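You operate a simulated robot arm through the tools that you are given. There is no shell and no other tool.

You run a simulated two-armed robot. Do the job below in one go: nothing can be reset, and whatever is moved stays where it is left.

## Task
Put the folded cloth on the top of the sample table away on the top of the side table. Take the weight labelled "2" from the top of the sample table and put it in the wp drip. Take the cone on the top of the side table and put it away on the rack shelf three. Put the wooden block on the top of the side table away on the window sill. Take the brown tin from the top of the side table and put it on the top of the trunk lid. Put one of the bobbins from the top of the tray table on the top of the side table. Take the hand brush on the top of the trunk lid and put it away on the top of the niche shelf. Do these in any order. Set down upright: cone, tin, bobbin.

It is judged by the outcome, as a careful person would: the job done as asked, and still so three seconds after it is handed in. It fails if anything else is knocked over, pushed out of place, dropped, spilled or broken. Lids that push on must go on centred and level and be pressed home; caps that screw on are set level and turned clockwise until they are tight. Flat cloth is picked up by pressing the open fingertips on it (5 to 10 N) and closing them slowly along it; thin cloth reads only 2 to 8 mm in the jaws.

## Robot
Two 7-joint arms with fingered hands on one trunk, on a base that moves. Base frame: it is fixed to the floor where the robot stands at the start and does not move with it; the origin is under the middle of the robot, x ahead of it, y to its left, z up; the surface under the hand at the start is at about z = 0.82. Readings come in m, rad, newtons and seconds.
The left shoulder is at the start at [0.042, 0.092, 1.084], the right one opposite. With the tool pointing down near the work surface each hand reaches from about 0.3 to 0.56 m from the robot's upright axis, wherever it stands, measured 20 degrees to its own side. Places, roughly: bobbin [-1, 0.5, 0.75]; cone [1, -3, 1]; drip (79x20 cm) [-2.7, 1.98, 0.52]; folded cloth (6x5x3 cm) [0.5, -0.1, 0.8]; hand brush (17x5x6 cm) [0.7, 1.9, 0.5]; rack shelf three [0.8, 1, 1.2]; tin [0.5, -2, 0.75]; top of the niche shelf (46x15 cm) [-5.42, -0.74, 1.04]; top of the side table [0.7, -2.5, 0.8]; top of the trunk lid [0.7, 2, 0.4]; weight [0.5, -1, 0.75]; window sill (228x19 cm) [-5.42, -2.42, 0.72]; wooden block (5x6x19 cm) [0.4, -3.2, 0.9]. Payload 2.1 kg a hand.
Tool frame (each hand has its own): the origin (TCP) lies between the finger pads and is the grasp point; the fingertips stand 0.02 m ahead of it; z points along the fingers, y is the line along which they close. The gripper opens to 0.068 m; its body begins 0.023 m behind the TCP. The gripper is a hand of 5 fingers: y runs from the thumb to the fingers, the wrist lies at [-0.01, -0.079, -0.131] in the tool frame, and closing takes about 1.5 s.
Orientation is that of the tool frame in the base frame, as a unit quaternion [x, y, z, w]. With the fingers straight down and the wrist toward the robot, the tool's x, y and z point along [0, 1, 0], [1, 0, 0] and [0, 0, -1] of the base frame.

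## Interface
- The arms move only by the tool move_arm. It takes "left_series", "right_series" or both (then of equal length, played together; a hand with none holds still); each is a list of rows, each a list of 6 numbers: the shift along the tool's x, y, z in units of 300 mm (1.0 is 300 mm), then the turn, a rotation vector about the tool's x, y, z in units of 120 degrees (1.0 is 120 degrees). In form: [[x, y, z, ax, ay, az], ...]. A call has 1 to 20 rows; each row is the pose to reach, as a shift and turn from the pose commanded when the call began, along the tool's axes at that moment. "left_claw" and "right_claw" are, for a hand that has rows, the gripper command, from -1 (shut) to 1 (fully open), values between in proportion, set as the call begins (left out, the last holds). A call with a number of a shift or a turn outside -1 to 1 is refused whole. Each row takes 0.2 s and may step no farther than 0.05 m and 0.15 rad from the row before; otherwise, or with a gripper value out of range, the whole call is refused. A pose out of reach is approached as far as the arm can. The call stops where the force on the tool passes 40 N (or 10 N more than at its start, if that is more) or the arm is blocked; 0.2 s more then pass. The fingers move at their own pace (about 0.153 m/s each) and stop on an object; they squeeze with about 28 N. The grip force told is the motor's: it shows also when the fingers shut on nothing. Time passes only in rows, and 0.2 s behind the last, so rows that repeat a pose let the fingers close. It gives the time, the measured TCP pose, the force on the tool (base axes), the opening and the grip force at its end, in the units of the frame above (readings bear some noise), with the torque about the TCP (base axes, N m) and any sound that the robot's microphone picked up.
- Cameras (640 x 400 px; columns grow to the right, rows downward): "scene" is now at [0.1274, -0.0094, 1.2368]; the picture's right is [-0.11, -0.99, 0.00], its down [-0.57, 0.06, -0.82] and it looks along [0.81, -0.09, -0.58] (base axes); focal length 279 px, centre (320, 200). "left" rides on the left gripper at [-0.054, -0.058, -0.072] in its tool frame; the picture's right is [-0.57, -0.39, 0.73], its down [0.73, -0.64, 0.23] and it looks along [0.38, 0.66, 0.65] (tool axes); focal length 226 px, centre (320, 200). "right" rides on the right gripper at [0.054, -0.058, -0.072] in its tool frame; the picture's right is [-0.57, 0.39, -0.73], its down [-0.73, -0.64, 0.23] and it looks along [-0.38, 0.66, 0.65] (tool axes); focal length 226 px, centre (320, 200). There is no depth. A picture from a camera that has moved, and an enlarged one, comes with that camera's place and axes in the base frame and with its lens.
- snapshot(camera): a new picture of that camera. It takes no simulated time.
- lift_body(by): moves the trunk up (or, below 0, down) by that many m; the arms and the scene camera ride with it, the base frame stays. It gives what a move gives, with no picture.
- steer(legs): drives the robot by 1 to 6 legs, each [ahead, left, turn to the left] in m, m and rad, along the robot's own axes; the way and the turn of a leg run together, so that a leg with both is an arc; at most 1.5 m and 3.142 rad a leg. The arms and the cameras ride along, it lands a little off, and it stops where it bumps. It gives what a move gives.
- set_fingers(index, middle, ring, little, thumb_bend, thumb_turn, hand): sets how far each is bent, from 0 (flat) to 1 (curled in); at 0.3 the hand is open as for a grip, at 0.7 the pads meet at the TCP. One left out holds its place. A second passes; each finger stops where it meets its share of the squeeze, and holds until it gets a number again. A gripper value or a shape takes the hand back. It gives what a move gives, with no picture; readings hold the bend of each and the force on index, middle, ring, little, thumb and palm. thumb_turn goes from beside the hand (0) to across from the fingers (1), as for a grip.
- hand_shape(shape, hand): the hand has 5 fingers and takes this shape, open, in about a second: jaw (thumb against the fingers, like two jaws); tri (thumb and two fingers); tip (a fingertip pinch); poke (one finger out to press); point (the index stretched); flat (the hand flat); cup (the hand cupped); fist (a fist). The gripper value then closes the fingers along that shape, each until it touches; the sizes above hold for jaw. It gives what a move gives, with no picture.
- aim_head(pan, tilt): turns the head with the scene camera to pan (to the left, within 1.501 rad either way) and tilt (down, from -0.506 to 1.204), counted from straight ahead of the robot (the tilt from the chest, where the trunk bows). It gives what a move gives.
- inspect(camera, box): a new picture of the part [left, top, right, bottom] of that camera's present view, enlarged. It takes no simulated time.
- hand_in(): hands the job in; it is judged then, once.

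Places have to be worked out from the pictures, the camera data and where the tool is seen. Open the grippers and draw the arms clear of the work before you hand the job in, unless the task says otherwise.

The tools are called after "Call:" by a JSON object that holds its "name" and its "arguments". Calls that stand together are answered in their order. move_arm: Moves the arms, as the interface text tells. Its arguments: {"type":"object","properties":{"left_series":{"type":"array"},"left_claw":{"type":"number"},"right_series":{"type":"array"},"right_claw":{"type":"number"}},"required":[]} The other tools are called the same way: lift_body (by) moves the trunk up or down; hand_shape (shape, hand) gives the hand a shape; set_fingers (index, middle, ring, little, thumb_bend, thumb_turn, hand) moves the fingers one by one; steer (legs) drives the base; aim_head (pan, tilt) turns the head that bears the scene camera; snapshot (camera) takes a picture; inspect (camera, box) takes an enlarged picture of a part of a camera's view; hand_in () hands the job in.

At the start:

```text
time: 0.0
left_position: [0.336, 0.1217, 1.0227]
left_ee_rot: [0.708, 0.707, 0.0, -0.001]
left_wrist_force: [0.1, -0.1, -0.3]
left_torque: [-0.01, -0.02, -0.02]
left_grip_width: 0.0676
left_gripper_force: 0.0
left_shape: jaw
left_bend: [0.3, 0.3, 0.3, 0.3, 0.3, 0.98]
left_finger forces: [0.1, 0.0, 0.0, 0.0, 0.0, 0.0]
right_position: [0.3511, -0.1928, 1.0303]
right_ee_rot: [0.707, 0.707, 0.0, 0.0]
right_wrist_force: [0.2, 0.6, 0.3]
right_torque: [-0.02, 0.01, 0.02]
right_grip_width: 0.0677
right_gripper_force: 0.2
right_shape: jaw
right_bend: [0.3, 0.3, 0.3, 0.3, 0.3, 0.98]
right_finger forces: [0.0, 0.0, 0.0, 0.1, 0.1, 0.1]
trunk travel left (down, up): [-0.325, 0.579]
robot x, y, heading: [0.0013, 0.002, 0.004]
head pan, tilt (commanded): [-0.106, 0.613]
```

scene: 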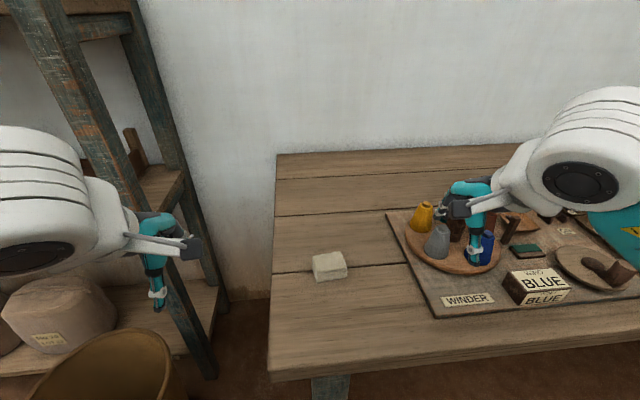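
right: 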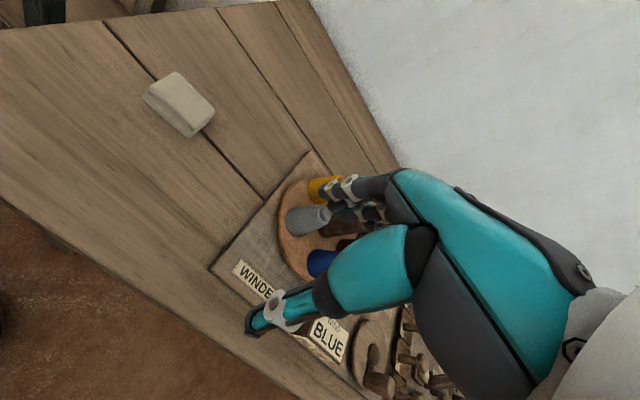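
left: 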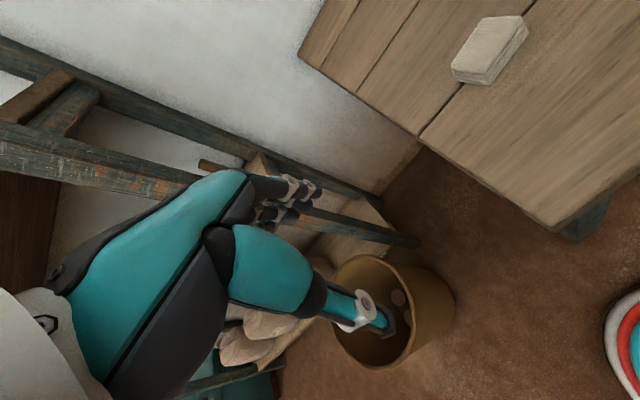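

I see the sample table ahead with a folded cloth left of a winder board. I look around with the head first to learn the room.

Call:
{"name": "aim_head", "arguments": {"pan": -0.9, "tilt": 0.5}}

```text
time: 1.1
left_position: [0.3346, 0.1215, 1.022]
left_ee_rot: [0.707, 0.707, 0.0, 0.0]
left_wrist_force: [0.1, 0.1, -0.9]
left_torque: [-0.02, -0.02, -0.01]
left_grip_width: 0.0676
left_gripper_force: 0.1
left_shape: jaw
left_bend: [0.3, 0.3, 0.3, 0.3, 0.3, 0.98]
left_finger forces: [0.1, 0.0, 0.0, 0.0, 0.0, 0.0]
right_position: [0.3524, -0.1929, 1.0287]
right_ee_rot: [0.707, 0.707, 0.0, 0.0]
right_wrist_force: [-0.1, 0.1, 0.7]
right_torque: [0.01, 0.03, 0.0]
right_grip_width: 0.0676
right_gripper_force: 0.0
right_shape: jaw
right_bend: [0.3, 0.3, 0.3, 0.3, 0.3, 0.98]
right_finger forces: [0.1, 0.0, 0.0, 0.0, 0.1, 0.0]
trunk travel left (down, up): [-0.325, 0.579]
robot x, y, heading: [0.0008, 0.0036, -0.001]
head pan, tilt (commanded): [-0.901, 0.499]
```

Take a picture to the right.

Call:
{"name": "snapshot", "arguments": {"camera": "scene"}}

```text
taken
camera scene: at [0.0965, -0.0714, 1.247], right [-0.78, -0.62, 0.0], down [-0.3, 0.38, -0.88], along [0.55, -0.69, -0.48], focal length 279 px, centre (320, 200)
```

scene: 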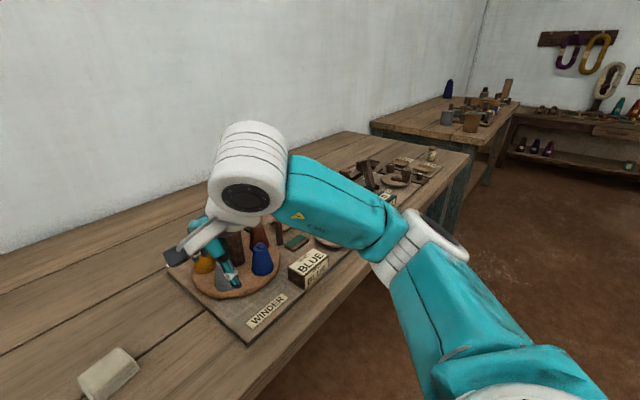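

Pan further right and also left and look around.

Call:
{"name": "aim_head", "arguments": {"pan": -1.5, "tilt": 0.3}}

Call:
{"name": "snapshot", "arguments": {"camera": "scene"}}

Call:
{"name": "aim_head", "arguments": {"pan": 0.7, "tilt": 0.4}}

Call:
{"name": "snapshot", "arguments": {"camera": "scene"}}

Call:
{"name": "aim_head", "arguments": {"pan": 1.5, "tilt": 0.4}}

Call:
{"name": "snapshot", "arguments": {"camera": "scene"}}

```text
time: 2.1
left_position: [0.3358, 0.1216, 1.0238]
left_ee_rot: [0.707, 0.708, -0.001, 0.0]
left_wrist_force: [0.8, -0.4, 0.3]
left_torque: [0.0, 0.03, -0.01]
left_grip_width: 0.0679
left_gripper_force: 0.0
left_shape: jaw
left_bend: [0.3, 0.3, 0.3, 0.3, 0.3, 0.98]
left_finger forces: [0.0, 0.0, 0.0, 0.0, 0.0, 0.1]
right_position: [0.3512, -0.1936, 1.0294]
right_ee_rot: [0.707, 0.707, -0.001, 0.0]
right_wrist_force: [0.4, -0.4, 0.4]
right_torque: [0.02, 0.0, 0.0]
right_grip_width: 0.0676
right_gripper_force: 0.0
right_shape: jaw
right_bend: [0.3, 0.3, 0.3, 0.3, 0.3, 0.98]
right_finger forces: [0.1, 0.1, 0.0, 0.1, 0.1, 0.0]
trunk travel left (down, up): [-0.325, 0.579]
robot x, y, heading: [-0.0043, -0.002, 0.003]
head pan, tilt (commanded): [-1.499, 0.3]
```

```text
taken
camera scene: at [0.0467, -0.0933, 1.2653], right [-1.0, -0.07, 0.0], down [-0.02, 0.3, -0.96], along [0.07, -0.95, -0.3], focal length 279 px, centre (320, 200)
```

scene: 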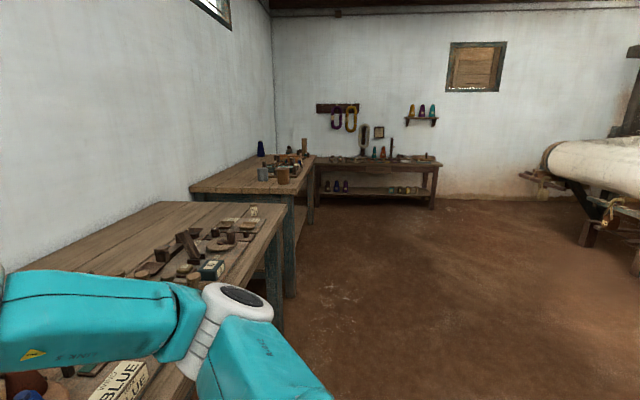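

```text
time: 4.2
left_position: [0.336, 0.1221, 1.0231]
left_ee_rot: [0.707, 0.707, 0.0, 0.0]
left_wrist_force: [-0.5, -0.2, -0.5]
left_torque: [-0.02, -0.02, 0.0]
left_grip_width: 0.0678
left_gripper_force: 0.0
left_shape: jaw
left_bend: [0.3, 0.3, 0.3, 0.3, 0.3, 0.98]
left_finger forces: [0.0, 0.1, 0.0, 0.1, 0.1, 0.0]
right_position: [0.3524, -0.1921, 1.0286]
right_ee_rot: [0.707, 0.708, 0.0, 0.0]
right_wrist_force: [0.9, 0.2, -0.6]
right_torque: [0.0, 0.01, 0.03]
right_grip_width: 0.0672
right_gripper_force: 0.1
right_shape: jaw
right_bend: [0.3, 0.3, 0.3, 0.3, 0.3, 0.98]
right_finger forces: [0.0, 0.0, 0.0, 0.0, 0.1, 0.0]
trunk travel left (down, up): [-0.325, 0.579]
robot x, y, heading: [-0.0015, -0.0008, 0.001]
head pan, tilt (commanded): [0.7, 0.4]
```

```text
taken
camera scene: at [0.1108, 0.0595, 1.2561], right [0.64, -0.77, 0.0], down [-0.3, -0.25, -0.92], along [0.7, 0.59, -0.39], focal length 279 px, centre (320, 200)
```

scene: 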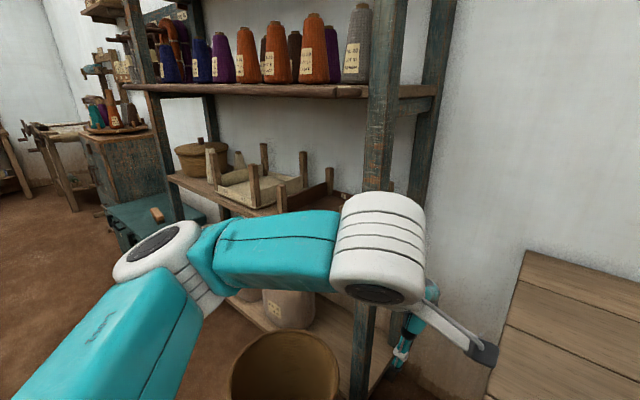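

```text
time: 5.3
left_position: [0.3358, 0.1208, 1.0232]
left_ee_rot: [0.707, 0.707, 0.0, 0.0]
left_wrist_force: [-0.4, -0.4, 0.6]
left_torque: [0.01, 0.02, 0.02]
left_grip_width: 0.0676
left_gripper_force: 0.0
left_shape: jaw
left_bend: [0.3, 0.3, 0.3, 0.3, 0.3, 0.98]
left_finger forces: [0.0, 0.0, 0.0, 0.0, 0.0, 0.0]
right_position: [0.3508, -0.1922, 1.0287]
right_ee_rot: [0.707, 0.708, 0.0, 0.0]
right_wrist_force: [0.3, -0.3, -0.4]
right_torque: [0.02, 0.0, -0.02]
right_grip_width: 0.0677
right_gripper_force: 0.0
right_shape: jaw
right_bend: [0.3, 0.3, 0.3, 0.3, 0.3, 0.98]
right_finger forces: [0.0, 0.0, 0.1, 0.1, 0.0, 0.0]
trunk travel left (down, up): [-0.325, 0.579]
robot x, y, heading: [-0.0003, -0.0014, 0.001]
head pan, tilt (commanded): [1.499, 0.4]
```

```text
taken
camera scene: at [0.0466, 0.0923, 1.2561], right [1.0, -0.07, 0.0], down [-0.03, -0.39, -0.92], along [0.07, 0.92, -0.39], focal length 279 px, centre (320, 200)
```

scene: 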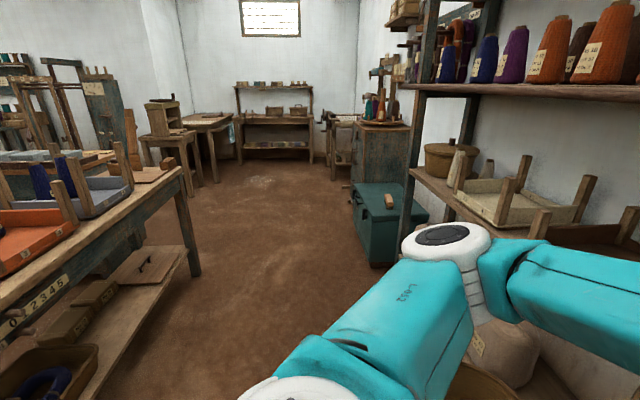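

The room is large: sample table ahead, rack ahead-left, green trunk further left, a table with trays behind-left. I look more closely at the sample table to find the weights.

Call:
{"name": "aim_head", "arguments": {"pan": -0.7, "tilt": 0.75}}

Call:
{"name": "snapshot", "arguments": {"camera": "scene"}}

Call:
{"name": "aim_head", "arguments": {"pan": -1.2, "tilt": 0.4}}

Call:
{"name": "inspect", "arguments": {"camera": "scene", "box": [160, 60, 480, 260]}}

```text
time: 7.4
left_position: [0.3354, 0.1217, 1.0227]
left_ee_rot: [0.707, 0.707, 0.0, 0.0]
left_wrist_force: [0.5, -0.1, -0.4]
left_torque: [0.02, 0.0, -0.04]
left_grip_width: 0.0679
left_gripper_force: 0.0
left_shape: jaw
left_bend: [0.3, 0.3, 0.3, 0.3, 0.3, 0.98]
left_finger forces: [0.0, 0.1, 0.0, 0.0, 0.0, 0.0]
right_position: [0.3504, -0.1914, 1.0288]
right_ee_rot: [0.707, 0.708, -0.001, 0.0]
right_wrist_force: [0.3, -0.5, -0.3]
right_torque: [-0.01, 0.0, 0.02]
right_grip_width: 0.0677
right_gripper_force: 0.2
right_shape: jaw
right_bend: [0.3, 0.3, 0.3, 0.3, 0.3, 0.98]
right_finger forces: [0.0, 0.0, 0.1, 0.0, 0.0, 0.1]
trunk travel left (down, up): [-0.325, 0.579]
robot x, y, heading: [0.0002, -0.0008, 0.001]
head pan, tilt (commanded): [-0.7, 0.75]
```

```text
taken
camera scene: at [0.1033, -0.0535, 1.225], right [-0.64, -0.77, 0.0], down [-0.52, 0.44, -0.73], along [0.56, -0.47, -0.68], focal length 279 px, centre (320, 200)
```

scene: 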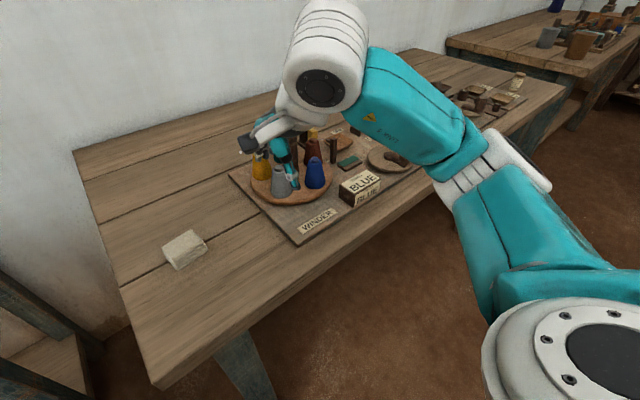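

```text
time: 8.3
left_position: [0.3345, 0.1217, 1.0229]
left_ee_rot: [0.707, 0.707, 0.0, 0.0]
left_wrist_force: [-0.4, 0.0, -0.3]
left_torque: [-0.01, 0.0, 0.01]
left_grip_width: 0.0676
left_gripper_force: 0.0
left_shape: jaw
left_bend: [0.3, 0.3, 0.3, 0.3, 0.3, 0.98]
left_finger forces: [0.0, 0.0, 0.0, 0.1, 0.0, 0.0]
right_position: [0.3509, -0.1932, 1.0283]
right_ee_rot: [0.707, 0.707, 0.0, -0.001]
right_wrist_force: [0.4, -0.3, 0.1]
right_torque: [0.02, 0.01, 0.02]
right_grip_width: 0.0674
right_gripper_force: 0.1
right_shape: jaw
right_bend: [0.3, 0.3, 0.3, 0.3, 0.3, 0.98]
right_finger forces: [0.1, 0.0, 0.1, 0.1, 0.0, 0.0]
trunk travel left (down, up): [-0.325, 0.579]
robot x, y, heading: [0.0011, -0.0021, -0.0]
head pan, tilt (commanded): [-1.201, 0.4]
```

```text
2.00 times, centred on (320, 160) of scene
camera zoom: at [0.0735, -0.0865, 1.2561], right [-0.93, -0.36, 0.0], down [-0.14, 0.36, -0.92], along [0.33, -0.86, -0.39], focal length 557 px, centre (320, 280)
```

zoom: 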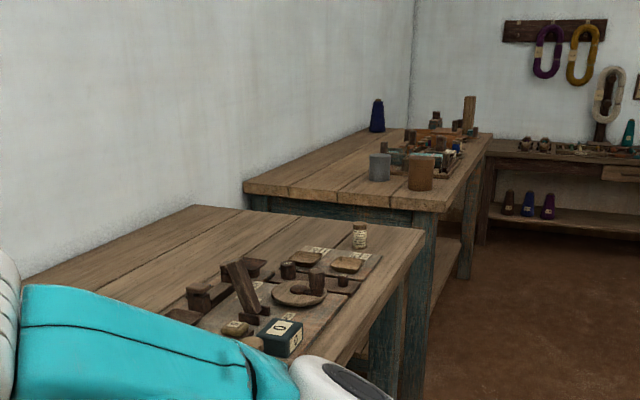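

I now turn the head back and zoom in on the cloth to get its orientation.

Call:
{"name": "aim_head", "arguments": {"pan": -0.1, "tilt": 0.8}}

Call:
{"name": "inspect", "arguments": {"camera": "scene", "box": [240, 130, 400, 230]}}

Call:
{"name": "snapshot", "arguments": {"camera": "scene"}}

```text
time: 9.7
left_position: [0.3359, 0.1209, 1.0239]
left_ee_rot: [0.706, 0.708, 0.0, 0.001]
left_wrist_force: [0.6, -0.2, -0.4]
left_torque: [0.0, 0.01, 0.0]
left_grip_width: 0.0676
left_gripper_force: 0.0
left_shape: jaw
left_bend: [0.3, 0.3, 0.3, 0.3, 0.3, 0.98]
left_finger forces: [0.0, 0.0, 0.0, 0.0, 0.0, 0.0]
right_position: [0.3527, -0.1921, 1.0286]
right_ee_rot: [0.707, 0.708, 0.0, -0.001]
right_wrist_force: [-0.7, -0.1, -0.7]
right_torque: [0.02, 0.0, -0.04]
right_grip_width: 0.0675
right_gripper_force: 0.1
right_shape: jaw
right_bend: [0.3, 0.3, 0.3, 0.3, 0.3, 0.98]
right_finger forces: [0.0, 0.0, 0.1, 0.1, 0.0, 0.1]
trunk travel left (down, up): [-0.325, 0.579]
robot x, y, heading: [-0.0006, 0.0009, 0.002]
head pan, tilt (commanded): [-0.099, 0.799]
```

```text
4.00 times, centred on (320, 180) of scene
camera zoom: at [0.1202, -0.0082, 1.221], right [-0.1, -0.99, 0.0], down [-0.71, 0.07, -0.7], along [0.69, -0.07, -0.72], focal length 1115 px, centre (320, 280)
```

zoom: 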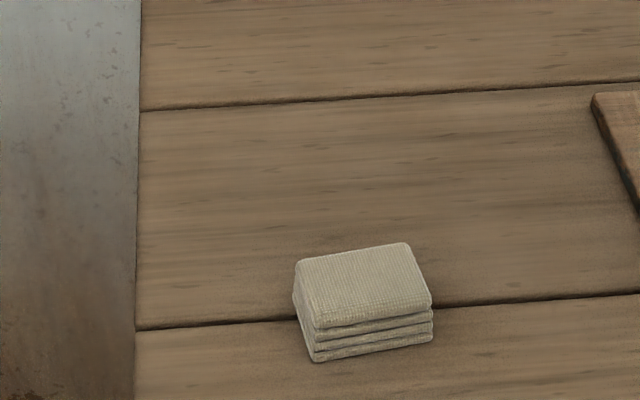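

```text
taken
camera scene: at [0.1202, -0.0082, 1.221], right [-0.1, -0.99, 0.0], down [-0.71, 0.07, -0.7], along [0.69, -0.07, -0.72], focal length 279 px, centre (320, 200)
```

scene: 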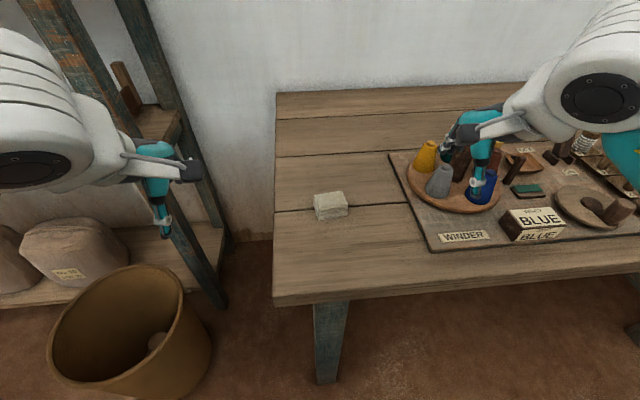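

The cloth's top centre works out to about (0.481, -0.065), its short side along x turned about +7°. I move the open right hand above it, then halfway down.

Call:
{"name": "move_arm", "arguments": {"right_series": [[0.085, 0.0863, 0, 0, 0, -0.0116], [0.17, 0.1726, 0, 0, 0, -0.0232], [0.255, 0.259, 0, 0, 0, -0.0348], [0.34, 0.3453, 0, 0, 0, -0.0464], [0.425, 0.4317, 0, 0, 0, -0.058], [0.425, 0.4317, 0.12, 0, 0, -0.058], [0.425, 0.4317, 0.24, 0, 0, -0.058], [0.425, 0.4317, 0.36, 0, 0, -0.058]], "right_claw": 1}}

Call:
{"name": "snapshot", "arguments": {"camera": "scene"}}

Call:
{"name": "snapshot", "arguments": {"camera": "right"}}

```text
time: 11.5
left_position: [0.3357, 0.1202, 1.0233]
left_ee_rot: [0.707, 0.707, 0.0, 0.0]
left_wrist_force: [0.2, -0.3, -0.5]
left_torque: [0.0, 0.0, -0.01]
left_grip_width: 0.0676
left_gripper_force: 0.0
left_shape: jaw
left_bend: [0.3, 0.3, 0.3, 0.3, 0.3, 0.98]
left_finger forces: [0.0, 0.0, 0.0, 0.1, 0.0, 0.0]
right_position: [0.4818, -0.0648, 0.9219]
right_ee_rot: [0.662, 0.749, 0.0, 0.0]
right_wrist_force: [0.3, 0.5, 0.1]
right_torque: [0.01, 0.0, 0.02]
right_grip_width: 0.0678
right_gripper_force: 0.1
right_shape: jaw
right_bend: [0.3, 0.3, 0.3, 0.3, 0.3, 0.98]
right_finger forces: [0.1, 0.1, 0.1, 0.1, 0.0, 0.0]
trunk travel left (down, up): [-0.325, 0.579]
robot x, y, heading: [-0.0005, 0.0008, 0.001]
head pan, tilt (commanded): [-0.099, 0.799]
```

```text
taken
camera scene: at [0.1203, -0.008, 1.221], right [-0.1, -1.0, 0.0], down [-0.71, 0.07, -0.7], along [0.69, -0.07, -0.72], focal length 279 px, centre (320, 200)
```

scene: 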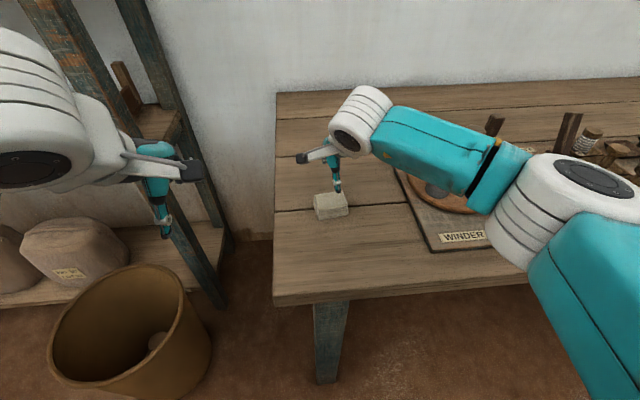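

```text
taken
camera right: at [0.418, -0.0187, 0.9946], right [0.45, -0.52, 0.73], down [-0.55, -0.81, -0.23], along [0.7, -0.29, -0.65], focal length 226 px, centre (320, 200)
```

right: 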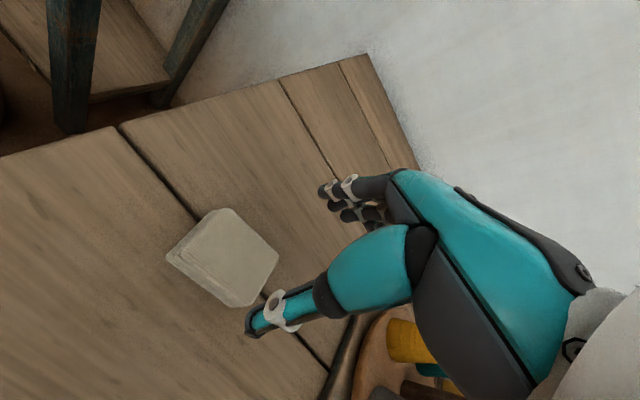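

The hand is centred near the cloth. I zoom the right camera on it to refine its pose and height.

Call:
{"name": "inspect", "arguments": {"camera": "right", "box": [140, 180, 380, 330]}}

Call:
{"name": "inspect", "arguments": {"camera": "scene", "box": [260, 130, 420, 230]}}

```text
2.67 times, centred on (260, 255) of right
camera zoom: at [0.418, -0.0187, 0.9946], right [0.45, -0.52, 0.73], down [-0.55, -0.81, -0.23], along [0.7, -0.29, -0.65], focal length 603 px, centre (480, 53)
```

zoom: 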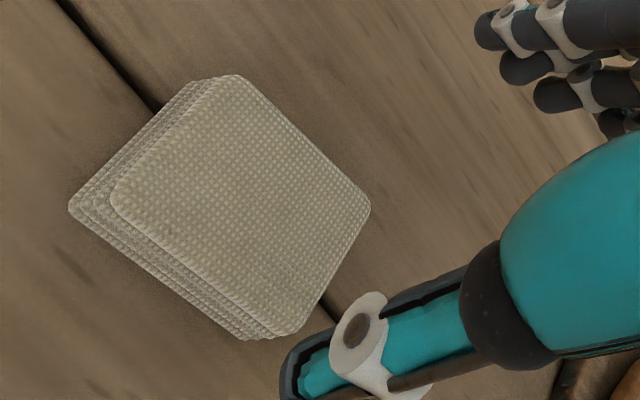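

```text
4.00 times, centred on (340, 180) of scene
camera zoom: at [0.1203, -0.008, 1.221], right [-0.1, -1.0, 0.0], down [-0.71, 0.07, -0.7], along [0.69, -0.07, -0.72], focal length 1115 px, centre (240, 280)
```

zoom: 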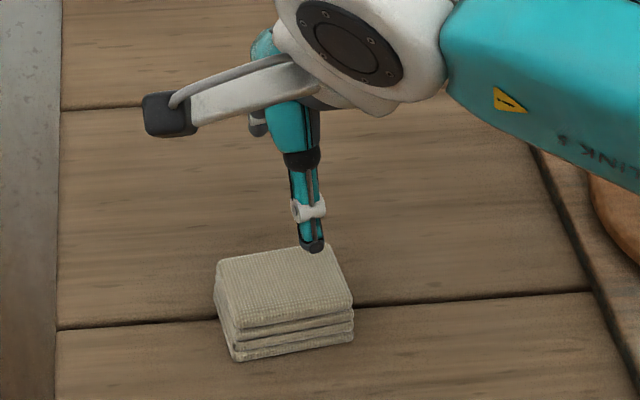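

Triangulation from both cameras agrees: cloth top z≈0.84, centre (0.481,-0.066). I lower the open fingers around it.

Call:
{"name": "move_arm", "arguments": {"right_series": [[-0.003, 0, 0.08, 0, 0, 0], [-0.003, 0, 0.16, 0, 0, 0], [-0.003, 0, 0.22, 0, 0, 0], [-0.003, 0, 0.25, 0, 0, 0], [-0.003, 0, 0.27, 0, 0, 0]]}}

Call:
{"name": "inspect", "arguments": {"camera": "right", "box": [140, 180, 380, 330]}}

Call:
{"name": "inspect", "arguments": {"camera": "scene", "box": [260, 130, 420, 230]}}

```text
time: 12.7
left_position: [0.336, 0.1219, 1.024]
left_ee_rot: [0.706, 0.708, 0.0, 0.0]
left_wrist_force: [0.7, -0.1, 0.2]
left_torque: [-0.02, -0.03, 0.03]
left_grip_width: 0.0673
left_gripper_force: 0.0
left_shape: jaw
left_bend: [0.3, 0.3, 0.3, 0.3, 0.3, 0.98]
left_finger forces: [0.1, 0.1, 0.0, 0.0, 0.0, 0.0]
right_position: [0.4809, -0.0658, 0.8389]
right_ee_rot: [0.663, 0.748, 0.0, 0.0]
right_wrist_force: [0.0, -0.5, 1.0]
right_torque: [0.01, -0.05, 0.0]
right_grip_width: 0.0675
right_gripper_force: 0.1
right_shape: jaw
right_bend: [0.3, 0.3, 0.3, 0.3, 0.3, 0.98]
right_finger forces: [0.0, 1.5, 0.0, 0.0, 0.0, 0.1]
trunk travel left (down, up): [-0.325, 0.579]
robot x, y, heading: [0.0018, -0.0012, -0.001]
head pan, tilt (commanded): [-0.099, 0.799]
```

```text
2.67 times, centred on (260, 255) of right
camera zoom: at [0.4163, -0.0199, 0.9126], right [0.45, -0.51, 0.73], down [-0.55, -0.81, -0.23], along [0.7, -0.29, -0.65], focal length 603 px, centre (480, 53)
```

zoom: 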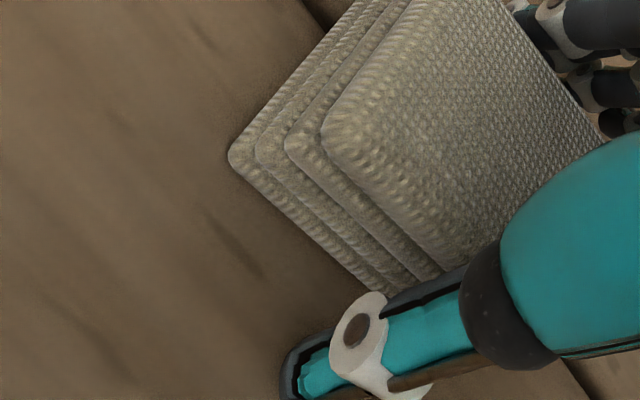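

```text
4.00 times, centred on (340, 180) of scene
camera zoom: at [0.12, -0.0081, 1.2211], right [-0.1, -1.0, 0.0], down [-0.71, 0.07, -0.7], along [0.69, -0.07, -0.72], focal length 1115 px, centre (240, 280)
```

zoom: 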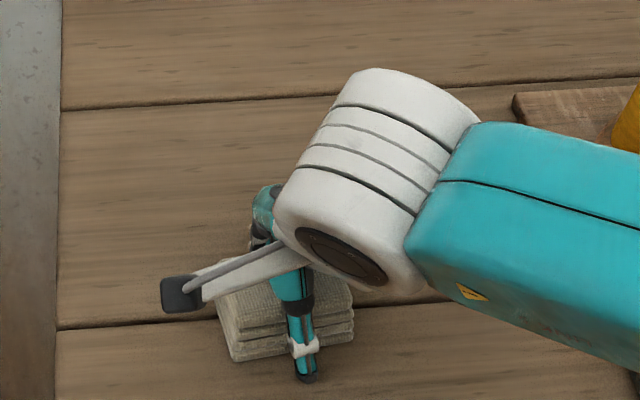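

The thumb stands in front of the cloth and fingers behind it. I close the right hand while holding still.

Call:
{"name": "move_arm", "arguments": {"right_series": [[0, 0, 0, 0, 0, 0], [0, 0, 0, 0, 0, 0], [0, 0, 0, 0, 0, 0], [0, 0, 0, 0, 0, 0], [0, 0, 0, 0, 0, 0], [0, 0, 0, 0, 0, 0], [0, 0, 0, 0, 0, 0], [0, 0, 0, 0, 0, 0], [0, 0, 0, 0, 0, 0]], "right_claw": -1}}

Call:
{"name": "inspect", "arguments": {"camera": "right", "box": [140, 130, 460, 330]}}

```text
time: 14.7
left_position: [0.3355, 0.1221, 1.0219]
left_ee_rot: [0.707, 0.707, 0.0, -0.001]
left_wrist_force: [-0.1, 0.6, -0.4]
left_torque: [0.0, 0.03, 0.02]
left_grip_width: 0.0674
left_gripper_force: 0.0
left_shape: jaw
left_bend: [0.3, 0.3, 0.3, 0.3, 0.3, 0.98]
left_finger forces: [0.0, 0.0, 0.1, 0.0, 0.0, 0.1]
right_position: [0.48, -0.066, 0.8409]
right_ee_rot: [0.663, 0.749, 0.0, 0.001]
right_wrist_force: [0.5, 0.1, 3.3]
right_torque: [-0.02, -0.06, 0.03]
right_grip_width: 0.0389
right_gripper_force: 27.8
right_shape: jaw
right_bend: [0.28, 0.39, 0.37, 0.43, 0.72, 0.99]
right_finger forces: [16.5, 6.3, 3.2, 2.2, 27.3, 0.1]
trunk travel left (down, up): [-0.325, 0.579]
robot x, y, heading: [0.0029, 0.0028, -0.004]
head pan, tilt (commanded): [-0.099, 0.799]
```

```text
2.00 times, centred on (300, 230) of right
camera zoom: at [0.4162, -0.0199, 0.9128], right [0.45, -0.51, 0.73], down [-0.55, -0.81, -0.23], along [0.7, -0.29, -0.65], focal length 452 px, centre (360, 140)
```

zoom: 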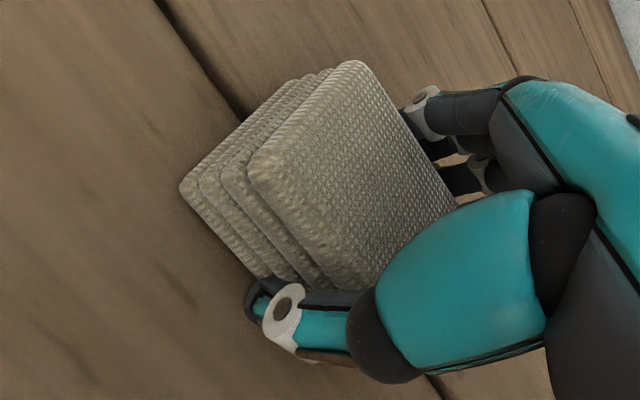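

The cloth is held (width 0.039, thumb 27 N). I lift it straight up and draw it back toward the travel pose.

Call:
{"name": "move_arm", "arguments": {"right_series": [[0, 0, -0.1, 0, 0, 0], [0, 0, -0.23, 0, 0, 0], [0, 0, -0.36, 0, 0, 0], [0, 0, -0.5, 0, 0, 0], [0, 0, -0.65, 0, 0, 0], [-0.07, -0.1, -0.65, 0, 0, 0.012], [-0.14, -0.19, -0.65, 0, 0, 0.024], [-0.21, -0.29, -0.65, 0, 0, 0.036], [-0.28, -0.38, -0.65, 0, 0, 0.048], [-0.344, -0.479, -0.65, 0, 0, 0.058]]}}

Call:
{"name": "snapshot", "arguments": {"camera": "right"}}

```text
time: 16.9
left_position: [0.3355, 0.1214, 1.0234]
left_ee_rot: [0.707, 0.707, -0.001, 0.0]
left_wrist_force: [1.1, 0.0, -0.4]
left_torque: [0.0, 0.01, 0.02]
left_grip_width: 0.0676
left_gripper_force: 0.0
left_shape: jaw
left_bend: [0.3, 0.3, 0.3, 0.3, 0.3, 0.98]
left_finger forces: [0.0, 0.1, 0.2, 0.0, 0.0, 0.0]
right_position: [0.3517, -0.1865, 1.0335]
right_ee_rot: [0.708, 0.706, -0.001, 0.001]
right_wrist_force: [-0.3, -0.9, 0.5]
right_torque: [-0.01, 0.0, 0.0]
right_grip_width: 0.0382
right_gripper_force: 28.2
right_shape: jaw
right_bend: [0.28, 0.4, 0.4, 0.42, 0.73, 0.96]
right_finger forces: [15.8, 4.7, 3.4, 1.3, 25.4, 0.0]
trunk travel left (down, up): [-0.325, 0.579]
robot x, y, heading: [-0.0029, 0.0013, -0.0]
head pan, tilt (commanded): [-0.099, 0.799]
```

```text
taken
camera right: at [0.2936, -0.131, 1.1069], right [0.39, -0.57, 0.73], down [-0.64, -0.73, -0.23], along [0.66, -0.38, -0.65], focal length 226 px, centre (320, 200)
```

right: 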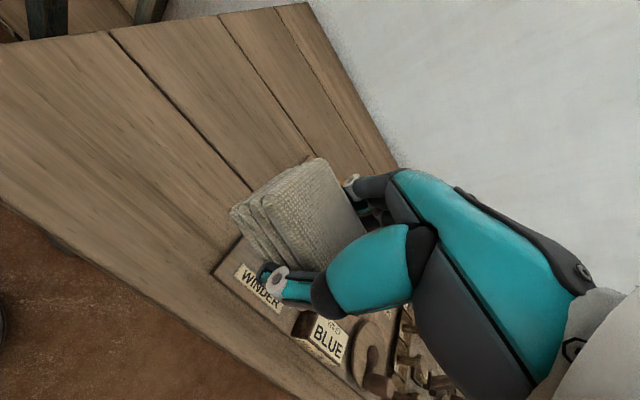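

The cloth is safely held. I raise the trunk a little, back off 0.15 m from the table and turn left a quarter to look at the tray table.

Call:
{"name": "lift_body", "arguments": {"by": 0.12}}

Call:
{"name": "steer", "arguments": {"legs": [[-0.15, 0, 0], [0, 0, 1.57]]}}

Call:
{"name": "aim_head", "arguments": {"pan": 0.9, "tilt": 0.7}}

Call:
{"name": "snapshot", "arguments": {"camera": "scene"}}

```text
time: 18.4
left_position: [0.3354, 0.1225, 1.1429]
left_ee_rot: [0.707, 0.708, 0.0, -0.001]
left_wrist_force: [0.8, -1.4, 0.1]
left_torque: [-0.03, -0.03, 0.0]
left_grip_width: 0.0676
left_gripper_force: 0.0
left_shape: jaw
left_bend: [0.3, 0.3, 0.3, 0.3, 0.3, 0.98]
left_finger forces: [0.1, 0.0, 0.1, 0.1, 0.0, 0.0]
right_position: [0.3516, -0.1859, 1.1553]
right_ee_rot: [0.707, 0.708, 0.0, 0.0]
right_wrist_force: [-0.2, -0.4, -0.3]
right_torque: [-0.02, 0.02, -0.01]
right_grip_width: 0.038
right_gripper_force: 28.3
right_shape: jaw
right_bend: [0.28, 0.4, 0.4, 0.42, 0.73, 0.96]
right_finger forces: [15.8, 4.8, 3.2, 1.3, 25.2, 0.0]
trunk travel left (down, up): [-0.445, 0.459]
robot x, y, heading: [0.0011, 0.0011, 0.002]
head pan, tilt (commanded): [-0.099, 0.799]
```

```text
time: 23.5
left_position: [-0.2688, 0.3368, 1.1437]
left_ee_rot: [0.003, 1.0, 0.0, 0.0]
left_wrist_force: [-0.2, -0.3, 0.0]
left_torque: [0.03, -0.06, -0.01]
left_grip_width: 0.0677
left_gripper_force: 0.0
left_shape: jaw
left_bend: [0.3, 0.3, 0.3, 0.3, 0.3, 0.98]
left_finger forces: [0.1, 0.1, 0.0, 0.0, 0.0, 0.0]
right_position: [0.0367, 0.349, 1.1547]
right_ee_rot: [0.003, 1.0, 0.0, 0.0]
right_wrist_force: [-0.4, 0.8, -0.3]
right_torque: [-0.01, 0.01, 0.01]
right_grip_width: 0.0378
right_gripper_force: 27.9
right_shape: jaw
right_bend: [0.28, 0.4, 0.4, 0.42, 0.73, 0.96]
right_finger forces: [15.6, 4.6, 3.3, 1.3, 24.9, 0.1]
trunk travel left (down, up): [-0.445, 0.459]
robot x, y, heading: [-0.1446, -0.0013, 1.566]
head pan, tilt (commanded): [-0.099, 0.799]
```

```text
time: 24.8
left_position: [-0.2699, 0.3354, 1.143]
left_ee_rot: [0.003, 1.0, -0.001, 0.0]
left_wrist_force: [0.0, 0.2, 0.3]
left_torque: [0.0, 0.04, -0.01]
left_grip_width: 0.0674
left_gripper_force: 0.0
left_shape: jaw
left_bend: [0.3, 0.3, 0.3, 0.3, 0.3, 0.98]
left_finger forces: [0.0, 0.0, 0.0, 0.1, 0.0, 0.0]
right_position: [0.0373, 0.3499, 1.155]
right_ee_rot: [0.003, 1.0, -0.001, 0.0]
right_wrist_force: [0.3, -0.3, -0.8]
right_torque: [-0.03, -0.01, -0.01]
right_grip_width: 0.0381
right_gripper_force: 28.3
right_shape: jaw
right_bend: [0.28, 0.4, 0.4, 0.42, 0.73, 0.96]
right_finger forces: [15.6, 4.7, 3.3, 1.3, 24.8, 0.0]
trunk travel left (down, up): [-0.445, 0.459]
robot x, y, heading: [-0.1509, 0.0013, 1.562]
head pan, tilt (commanded): [0.901, 0.7]
```

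```text
taken
camera scene: at [-0.2161, 0.0782, 1.35], right [0.63, 0.78, 0.0], down [0.5, -0.4, -0.76], along [-0.6, 0.48, -0.64], focal length 279 px, centre (320, 200)
```

scene: 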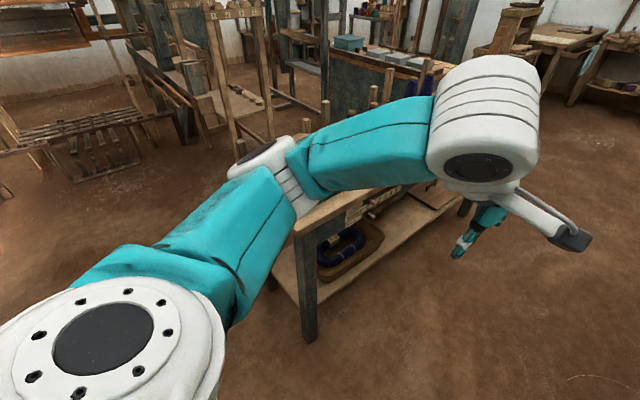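

The arm blocks the view of the tray table. I drive ahead 0.45 m and turn left to face it.

Call:
{"name": "steer", "arguments": {"legs": [[0.45, 0, 0], [0, 0, 1.57]]}}

Call:
{"name": "aim_head", "arguments": {"pan": 0.0, "tilt": 0.7}}

Call:
{"name": "snapshot", "arguments": {"camera": "scene"}}

Call:
{"name": "snapshot", "arguments": {"camera": "left"}}

```text
time: 31.4
left_position: [-0.4842, 0.3258, 1.1427]
left_ee_rot: [0.709, -0.705, 0.0, 0.0]
left_wrist_force: [0.1, -1.1, -0.7]
left_torque: [0.0, 0.01, 0.01]
left_grip_width: 0.0673
left_gripper_force: 0.2
left_shape: jaw
left_bend: [0.3, 0.3, 0.3, 0.3, 0.3, 0.98]
left_finger forces: [0.1, 0.1, 0.0, 0.0, 0.0, 0.1]
right_position: [-0.501, 0.6326, 1.1552]
right_ee_rot: [0.709, -0.706, 0.0, 0.0]
right_wrist_force: [-0.4, -0.4, -0.1]
right_torque: [-0.01, -0.01, -0.04]
right_grip_width: 0.0375
right_gripper_force: 28.0
right_shape: jaw
right_bend: [0.28, 0.4, 0.4, 0.42, 0.73, 0.96]
right_finger forces: [15.7, 4.7, 3.3, 1.1, 24.7, 0.0]
trunk travel left (down, up): [-0.445, 0.459]
robot x, y, heading: [-0.1475, 0.4512, -3.137]
head pan, tilt (commanded): [0.901, 0.7]
```

```text
time: 32.6
left_position: [-0.4828, 0.3247, 1.1427]
left_ee_rot: [0.71, -0.705, 0.0, 0.0]
left_wrist_force: [0.0, 0.2, 0.5]
left_torque: [0.01, -0.03, -0.01]
left_grip_width: 0.0677
left_gripper_force: 0.0
left_shape: jaw
left_bend: [0.3, 0.3, 0.3, 0.3, 0.3, 0.98]
left_finger forces: [0.0, 0.0, 0.0, 0.0, 0.0, 0.0]
right_position: [-0.4998, 0.6326, 1.1553]
right_ee_rot: [0.709, -0.705, -0.001, 0.0]
right_wrist_force: [0.4, 0.4, 0.2]
right_torque: [0.03, -0.02, -0.01]
right_grip_width: 0.0376
right_gripper_force: 27.8
right_shape: jaw
right_bend: [0.28, 0.4, 0.4, 0.42, 0.73, 0.96]
right_finger forces: [15.6, 4.7, 3.3, 1.2, 24.7, 0.1]
trunk travel left (down, up): [-0.445, 0.459]
robot x, y, heading: [-0.1506, 0.4535, -3.13]
head pan, tilt (commanded): [0.0, 0.7]
```

```text
taken
camera scene: at [-0.2582, 0.4488, 1.35], right [-0.01, 1.0, 0.0], down [0.64, 0.0, -0.76], along [-0.76, -0.01, -0.64], focal length 279 px, centre (320, 200)
```

scene: 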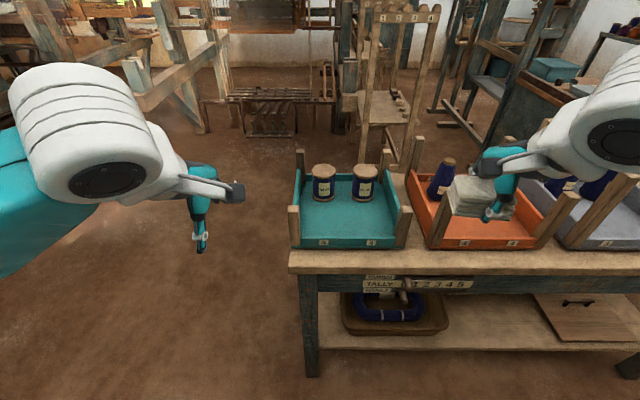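

```text
taken
camera left: at [-0.4253, 0.3801, 1.2142], right [0.38, 0.57, -0.73], down [0.65, -0.73, -0.23], along [-0.66, -0.38, -0.65], focal length 226 px, centre (320, 200)
```

left: 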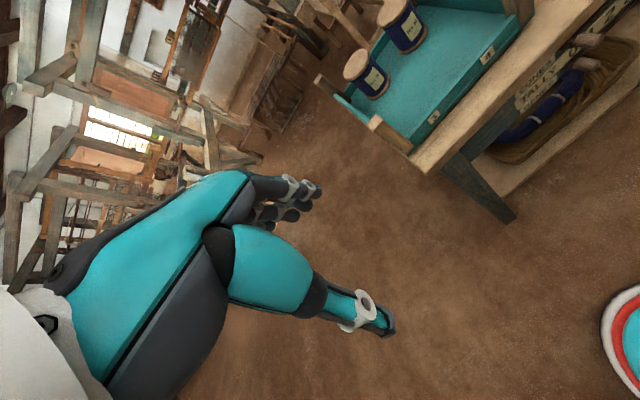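

Two bobbins (wooden flanged spools with blue thread) stand in a teal tray at the table's near end. I zoom in on them.

Call:
{"name": "inspect", "arguments": {"camera": "scene", "box": [270, 130, 430, 260]}}

Call:
{"name": "inspect", "arguments": {"camera": "scene", "box": [400, 100, 640, 260]}}

```text
3.08 times, centred on (350, 195) of scene
camera zoom: at [-0.2582, 0.4488, 1.35], right [-0.01, 1.0, 0.0], down [0.64, 0.0, -0.76], along [-0.76, -0.01, -0.64], focal length 858 px, centre (228, 215)
```

zoom: 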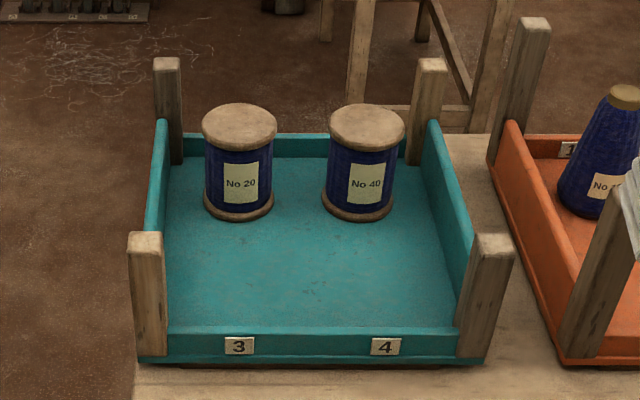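

```text
2.50 times, centred on (520, 180) of scene
camera zoom: at [-0.2582, 0.4488, 1.35], right [-0.01, 1.0, 0.0], down [0.64, 0.0, -0.76], along [-0.76, -0.01, -0.64], focal length 697 px, centre (-180, 250)
```

zoom: 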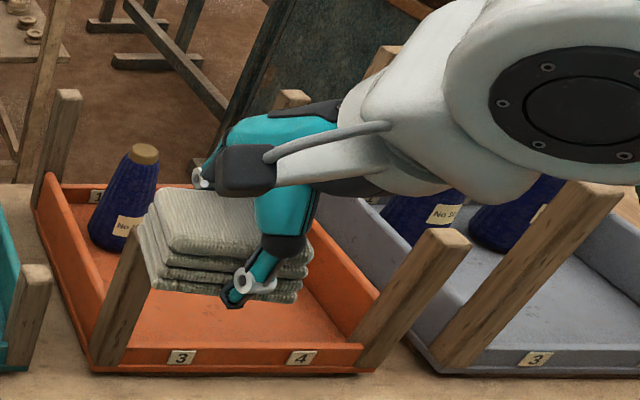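

I zoom the left camera on the bobbins for better triangulation.

Call:
{"name": "inspect", "arguments": {"camera": "left", "box": [310, 0, 550, 150]}}

```text
2.67 times, centred on (430, 75) of left
camera zoom: at [-0.4253, 0.3801, 1.2142], right [0.38, 0.57, -0.73], down [0.65, -0.73, -0.23], along [-0.66, -0.38, -0.65], focal length 603 px, centre (27, 533)
```

zoom: 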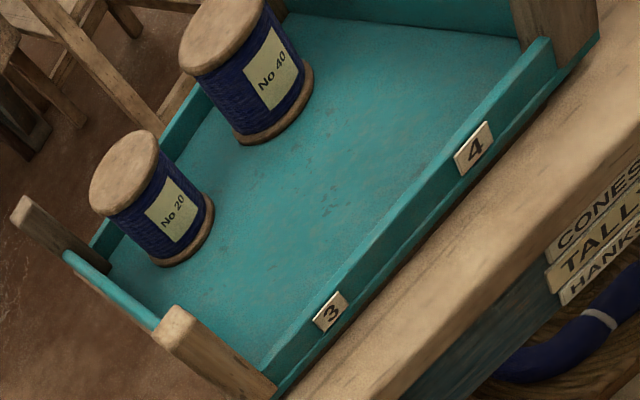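

Triangulated: bobbin "No 20" top centre ≈ (-0.906, 0.452, 0.908), tray floor ≈0.82, flange ≈6.6 cm wide. Before driving closer I look down to see how far my base sticks out.

Call:
{"name": "aim_head", "arguments": {"pan": 0.0, "tilt": 1.2}}

Call:
{"name": "snapshot", "arguments": {"camera": "scene"}}

```text
time: 33.5
left_position: [-0.4837, 0.3274, 1.1425]
left_ee_rot: [0.71, -0.705, 0.0, -0.001]
left_wrist_force: [0.5, -0.1, -0.2]
left_torque: [0.05, 0.01, 0.0]
left_grip_width: 0.0675
left_gripper_force: 0.2
left_shape: jaw
left_bend: [0.3, 0.3, 0.3, 0.3, 0.3, 0.98]
left_finger forces: [0.0, 0.0, 0.1, 0.1, 0.1, 0.0]
right_position: [-0.501, 0.634, 1.1545]
right_ee_rot: [0.709, -0.705, 0.0, 0.001]
right_wrist_force: [0.1, -0.5, 0.1]
right_torque: [-0.01, 0.01, 0.01]
right_grip_width: 0.0376
right_gripper_force: 28.3
right_shape: jaw
right_bend: [0.28, 0.4, 0.4, 0.42, 0.73, 0.96]
right_finger forces: [15.6, 4.6, 3.3, 1.2, 24.8, 0.0]
trunk travel left (down, up): [-0.445, 0.459]
robot x, y, heading: [-0.146, 0.4492, -3.136]
head pan, tilt (commanded): [0.0, 1.201]
```

```text
taken
camera scene: at [-0.2292, 0.449, 1.3141], right [-0.01, 1.0, 0.0], down [0.93, 0.01, -0.36], along [-0.36, 0.0, -0.93], focal length 279 px, centre (320, 200)
```

scene: 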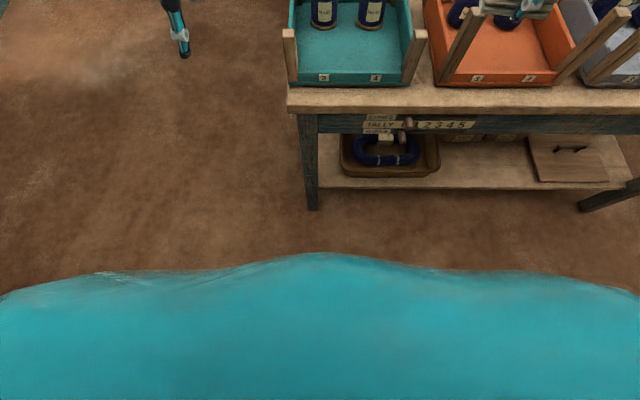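

The table's front edge is at x≈-0.675. I drive 0.25 m ahead and 0.1 m to the right (robot's), to stand about 0.28 m from that edge.

Call:
{"name": "steer", "arguments": {"legs": [[0.12, -0.1, 0], [0.13, 0, 0]]}}

Call:
{"name": "aim_head", "arguments": {"pan": 0.1, "tilt": 0.9}}

Call:
{"name": "snapshot", "arguments": {"camera": "scene"}}

Call:
{"name": "snapshot", "arguments": {"camera": "left"}}

```text
time: 35.8
left_position: [-0.7328, 0.4247, 1.1438]
left_ee_rot: [0.71, -0.704, 0.0, -0.001]
left_wrist_force: [0.5, 0.1, -0.2]
left_torque: [0.01, -0.01, -0.03]
left_grip_width: 0.0675
left_gripper_force: 0.2
left_shape: jaw
left_bend: [0.3, 0.3, 0.3, 0.3, 0.3, 0.98]
left_finger forces: [0.1, 0.1, 0.1, 0.0, 0.1, 0.1]
right_position: [-0.7492, 0.733, 1.1554]
right_ee_rot: [0.709, -0.705, 0.001, 0.0]
right_wrist_force: [-0.5, -0.7, 0.0]
right_torque: [0.02, 0.01, 0.0]
right_grip_width: 0.0374
right_gripper_force: 28.3
right_shape: jaw
right_bend: [0.28, 0.4, 0.4, 0.42, 0.73, 0.96]
right_finger forces: [15.4, 4.8, 3.4, 1.2, 24.8, 0.0]
trunk travel left (down, up): [-0.445, 0.459]
robot x, y, heading: [-0.3984, 0.5498, -3.134]
head pan, tilt (commanded): [0.0, 1.201]
```

```text
time: 36.6
left_position: [-0.7326, 0.4249, 1.1442]
left_ee_rot: [0.709, -0.705, 0.0, 0.0]
left_wrist_force: [0.3, -0.7, 0.4]
left_torque: [0.01, 0.02, -0.01]
left_grip_width: 0.0678
left_gripper_force: 0.1
left_shape: jaw
left_bend: [0.3, 0.3, 0.3, 0.3, 0.3, 0.98]
left_finger forces: [0.1, 0.0, 0.1, 0.1, 0.0, 0.1]
right_position: [-0.7492, 0.7319, 1.1557]
right_ee_rot: [0.709, -0.705, 0.0, -0.001]
right_wrist_force: [0.1, -0.3, -0.8]
right_torque: [0.02, -0.03, -0.01]
right_grip_width: 0.0376
right_gripper_force: 27.9
right_shape: jaw
right_bend: [0.28, 0.4, 0.4, 0.42, 0.73, 0.96]
right_finger forces: [15.5, 4.7, 3.4, 1.1, 24.8, 0.1]
trunk travel left (down, up): [-0.445, 0.459]
robot x, y, heading: [-0.4019, 0.5469, -3.137]
head pan, tilt (commanded): [0.099, 0.901]
```

```text
taken
camera scene: at [-0.4971, 0.5402, 1.3338], right [-0.1, 0.99, 0.0], down [0.78, 0.08, -0.62], along [-0.62, -0.06, -0.78], focal length 279 px, centre (320, 200)
```

scene: 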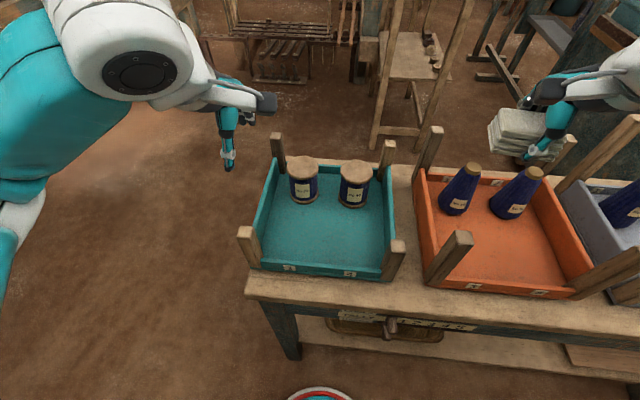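

```text
taken
camera left: at [-0.6742, 0.4789, 1.2142], right [0.38, 0.57, -0.73], down [0.65, -0.73, -0.23], along [-0.66, -0.38, -0.65], focal length 226 px, centre (320, 200)
```

left: 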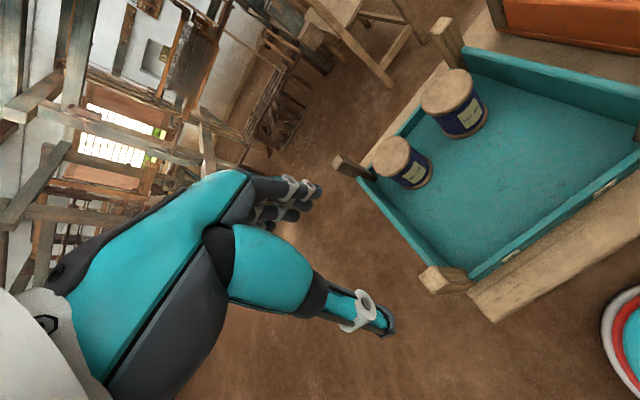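

Both cameras now see the bobbins well; the round base front shows about 0.18 m ahead of my axis. I zoom both views for a better fix.

Call:
{"name": "inspect", "arguments": {"camera": "scene", "box": [240, 120, 420, 290]}}

Call:
{"name": "inspect", "arguments": {"camera": "left", "box": [310, 20, 550, 170]}}

```text
2.35 times, centred on (330, 205) of scene
camera zoom: at [-0.4971, 0.5402, 1.3338], right [-0.1, 0.99, 0.0], down [0.78, 0.08, -0.62], along [-0.62, -0.06, -0.78], focal length 656 px, centre (296, 188)
```

zoom: 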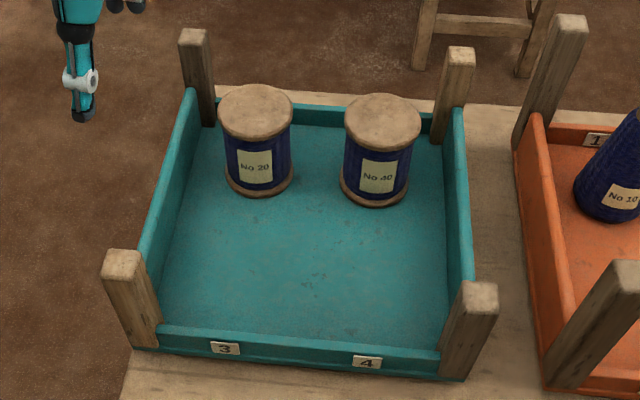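

```text
2.67 times, centred on (430, 95) of left
camera zoom: at [-0.6742, 0.4789, 1.2142], right [0.38, 0.57, -0.73], down [0.65, -0.73, -0.23], along [-0.66, -0.38, -0.65], focal length 603 px, centre (27, 480)
```

zoom: 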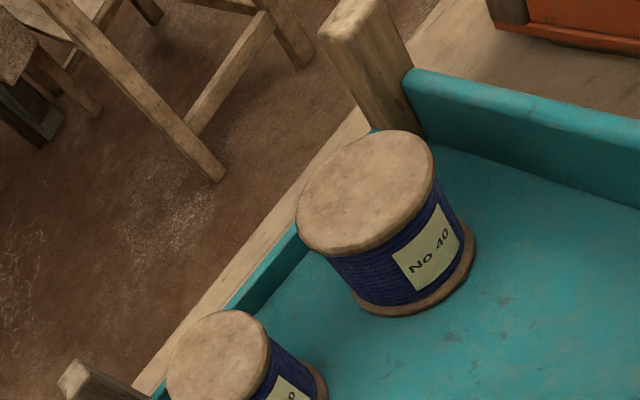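

Refined: No 20's top centre is (-0.929, 0.460, 0.898), flange ≈7 cm, so I need a wider opening than the jaw's. I edge 5 cm closer and spread the left fingers by bend.

Call:
{"name": "steer", "arguments": {"legs": [[0.05, 0, 0]]}}

Call:
{"name": "set_fingers", "arguments": {"hand": "left", "index": 0.12, "middle": 0.12, "ring": 0.12, "little": 0.12, "thumb_bend": 0.12, "thumb_turn": 1.0}}

Call:
{"name": "snapshot", "arguments": {"camera": "left"}}

```text
time: 37.5
left_position: [-0.7832, 0.425, 1.1435]
left_ee_rot: [0.709, -0.705, 0.001, 0.0]
left_wrist_force: [0.6, 0.5, 0.0]
left_torque: [0.02, -0.01, 0.02]
left_grip_width: 0.0676
left_gripper_force: 0.1
left_shape: jaw
left_bend: [0.3, 0.3, 0.3, 0.3, 0.3, 0.98]
left_finger forces: [0.0, 0.0, 0.0, 0.0, 0.1, 0.0]
right_position: [-0.7988, 0.7312, 1.1558]
right_ee_rot: [0.709, -0.705, 0.001, 0.0]
right_wrist_force: [-0.1, 0.5, -1.2]
right_torque: [-0.04, 0.02, -0.04]
right_grip_width: 0.0372
right_gripper_force: 28.0
right_shape: jaw
right_bend: [0.28, 0.4, 0.4, 0.42, 0.73, 0.96]
right_finger forces: [15.6, 4.7, 3.3, 1.2, 24.8, 0.1]
trunk travel left (down, up): [-0.445, 0.459]
robot x, y, heading: [-0.4501, 0.5488, -3.137]
head pan, tilt (commanded): [0.099, 0.901]
```

```text
time: 38.5
left_position: [-0.7827, 0.4241, 1.142]
left_ee_rot: [0.709, -0.705, 0.0, 0.001]
left_wrist_force: [-0.2, 0.2, -0.4]
left_torque: [0.01, 0.0, 0.0]
left_grip_width: 0.0881
left_gripper_force: 0.0
left_shape: fingers
left_bend: [0.12, 0.12, 0.12, 0.12, 0.12, 0.96]
left_finger forces: [0.1, 0.0, 0.0, 0.1, 0.0, 0.1]
right_position: [-0.799, 0.732, 1.1549]
right_ee_rot: [0.709, -0.705, 0.001, -0.001]
right_wrist_force: [0.3, 0.4, 0.2]
right_torque: [-0.01, 0.0, 0.02]
right_grip_width: 0.0375
right_gripper_force: 27.9
right_shape: jaw
right_bend: [0.28, 0.4, 0.4, 0.42, 0.73, 0.96]
right_finger forces: [15.5, 4.8, 3.4, 1.2, 24.7, 0.0]
trunk travel left (down, up): [-0.445, 0.459]
robot x, y, heading: [-0.4488, 0.5469, -3.135]
head pan, tilt (commanded): [0.099, 0.901]
```

```text
taken
camera left: at [-0.7244, 0.4785, 1.2142], right [0.38, 0.57, -0.73], down [0.65, -0.73, -0.23], along [-0.66, -0.38, -0.65], focal length 226 px, centre (320, 200)
```

left: 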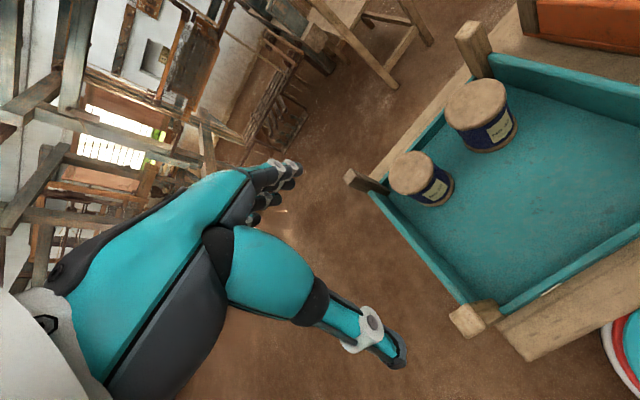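

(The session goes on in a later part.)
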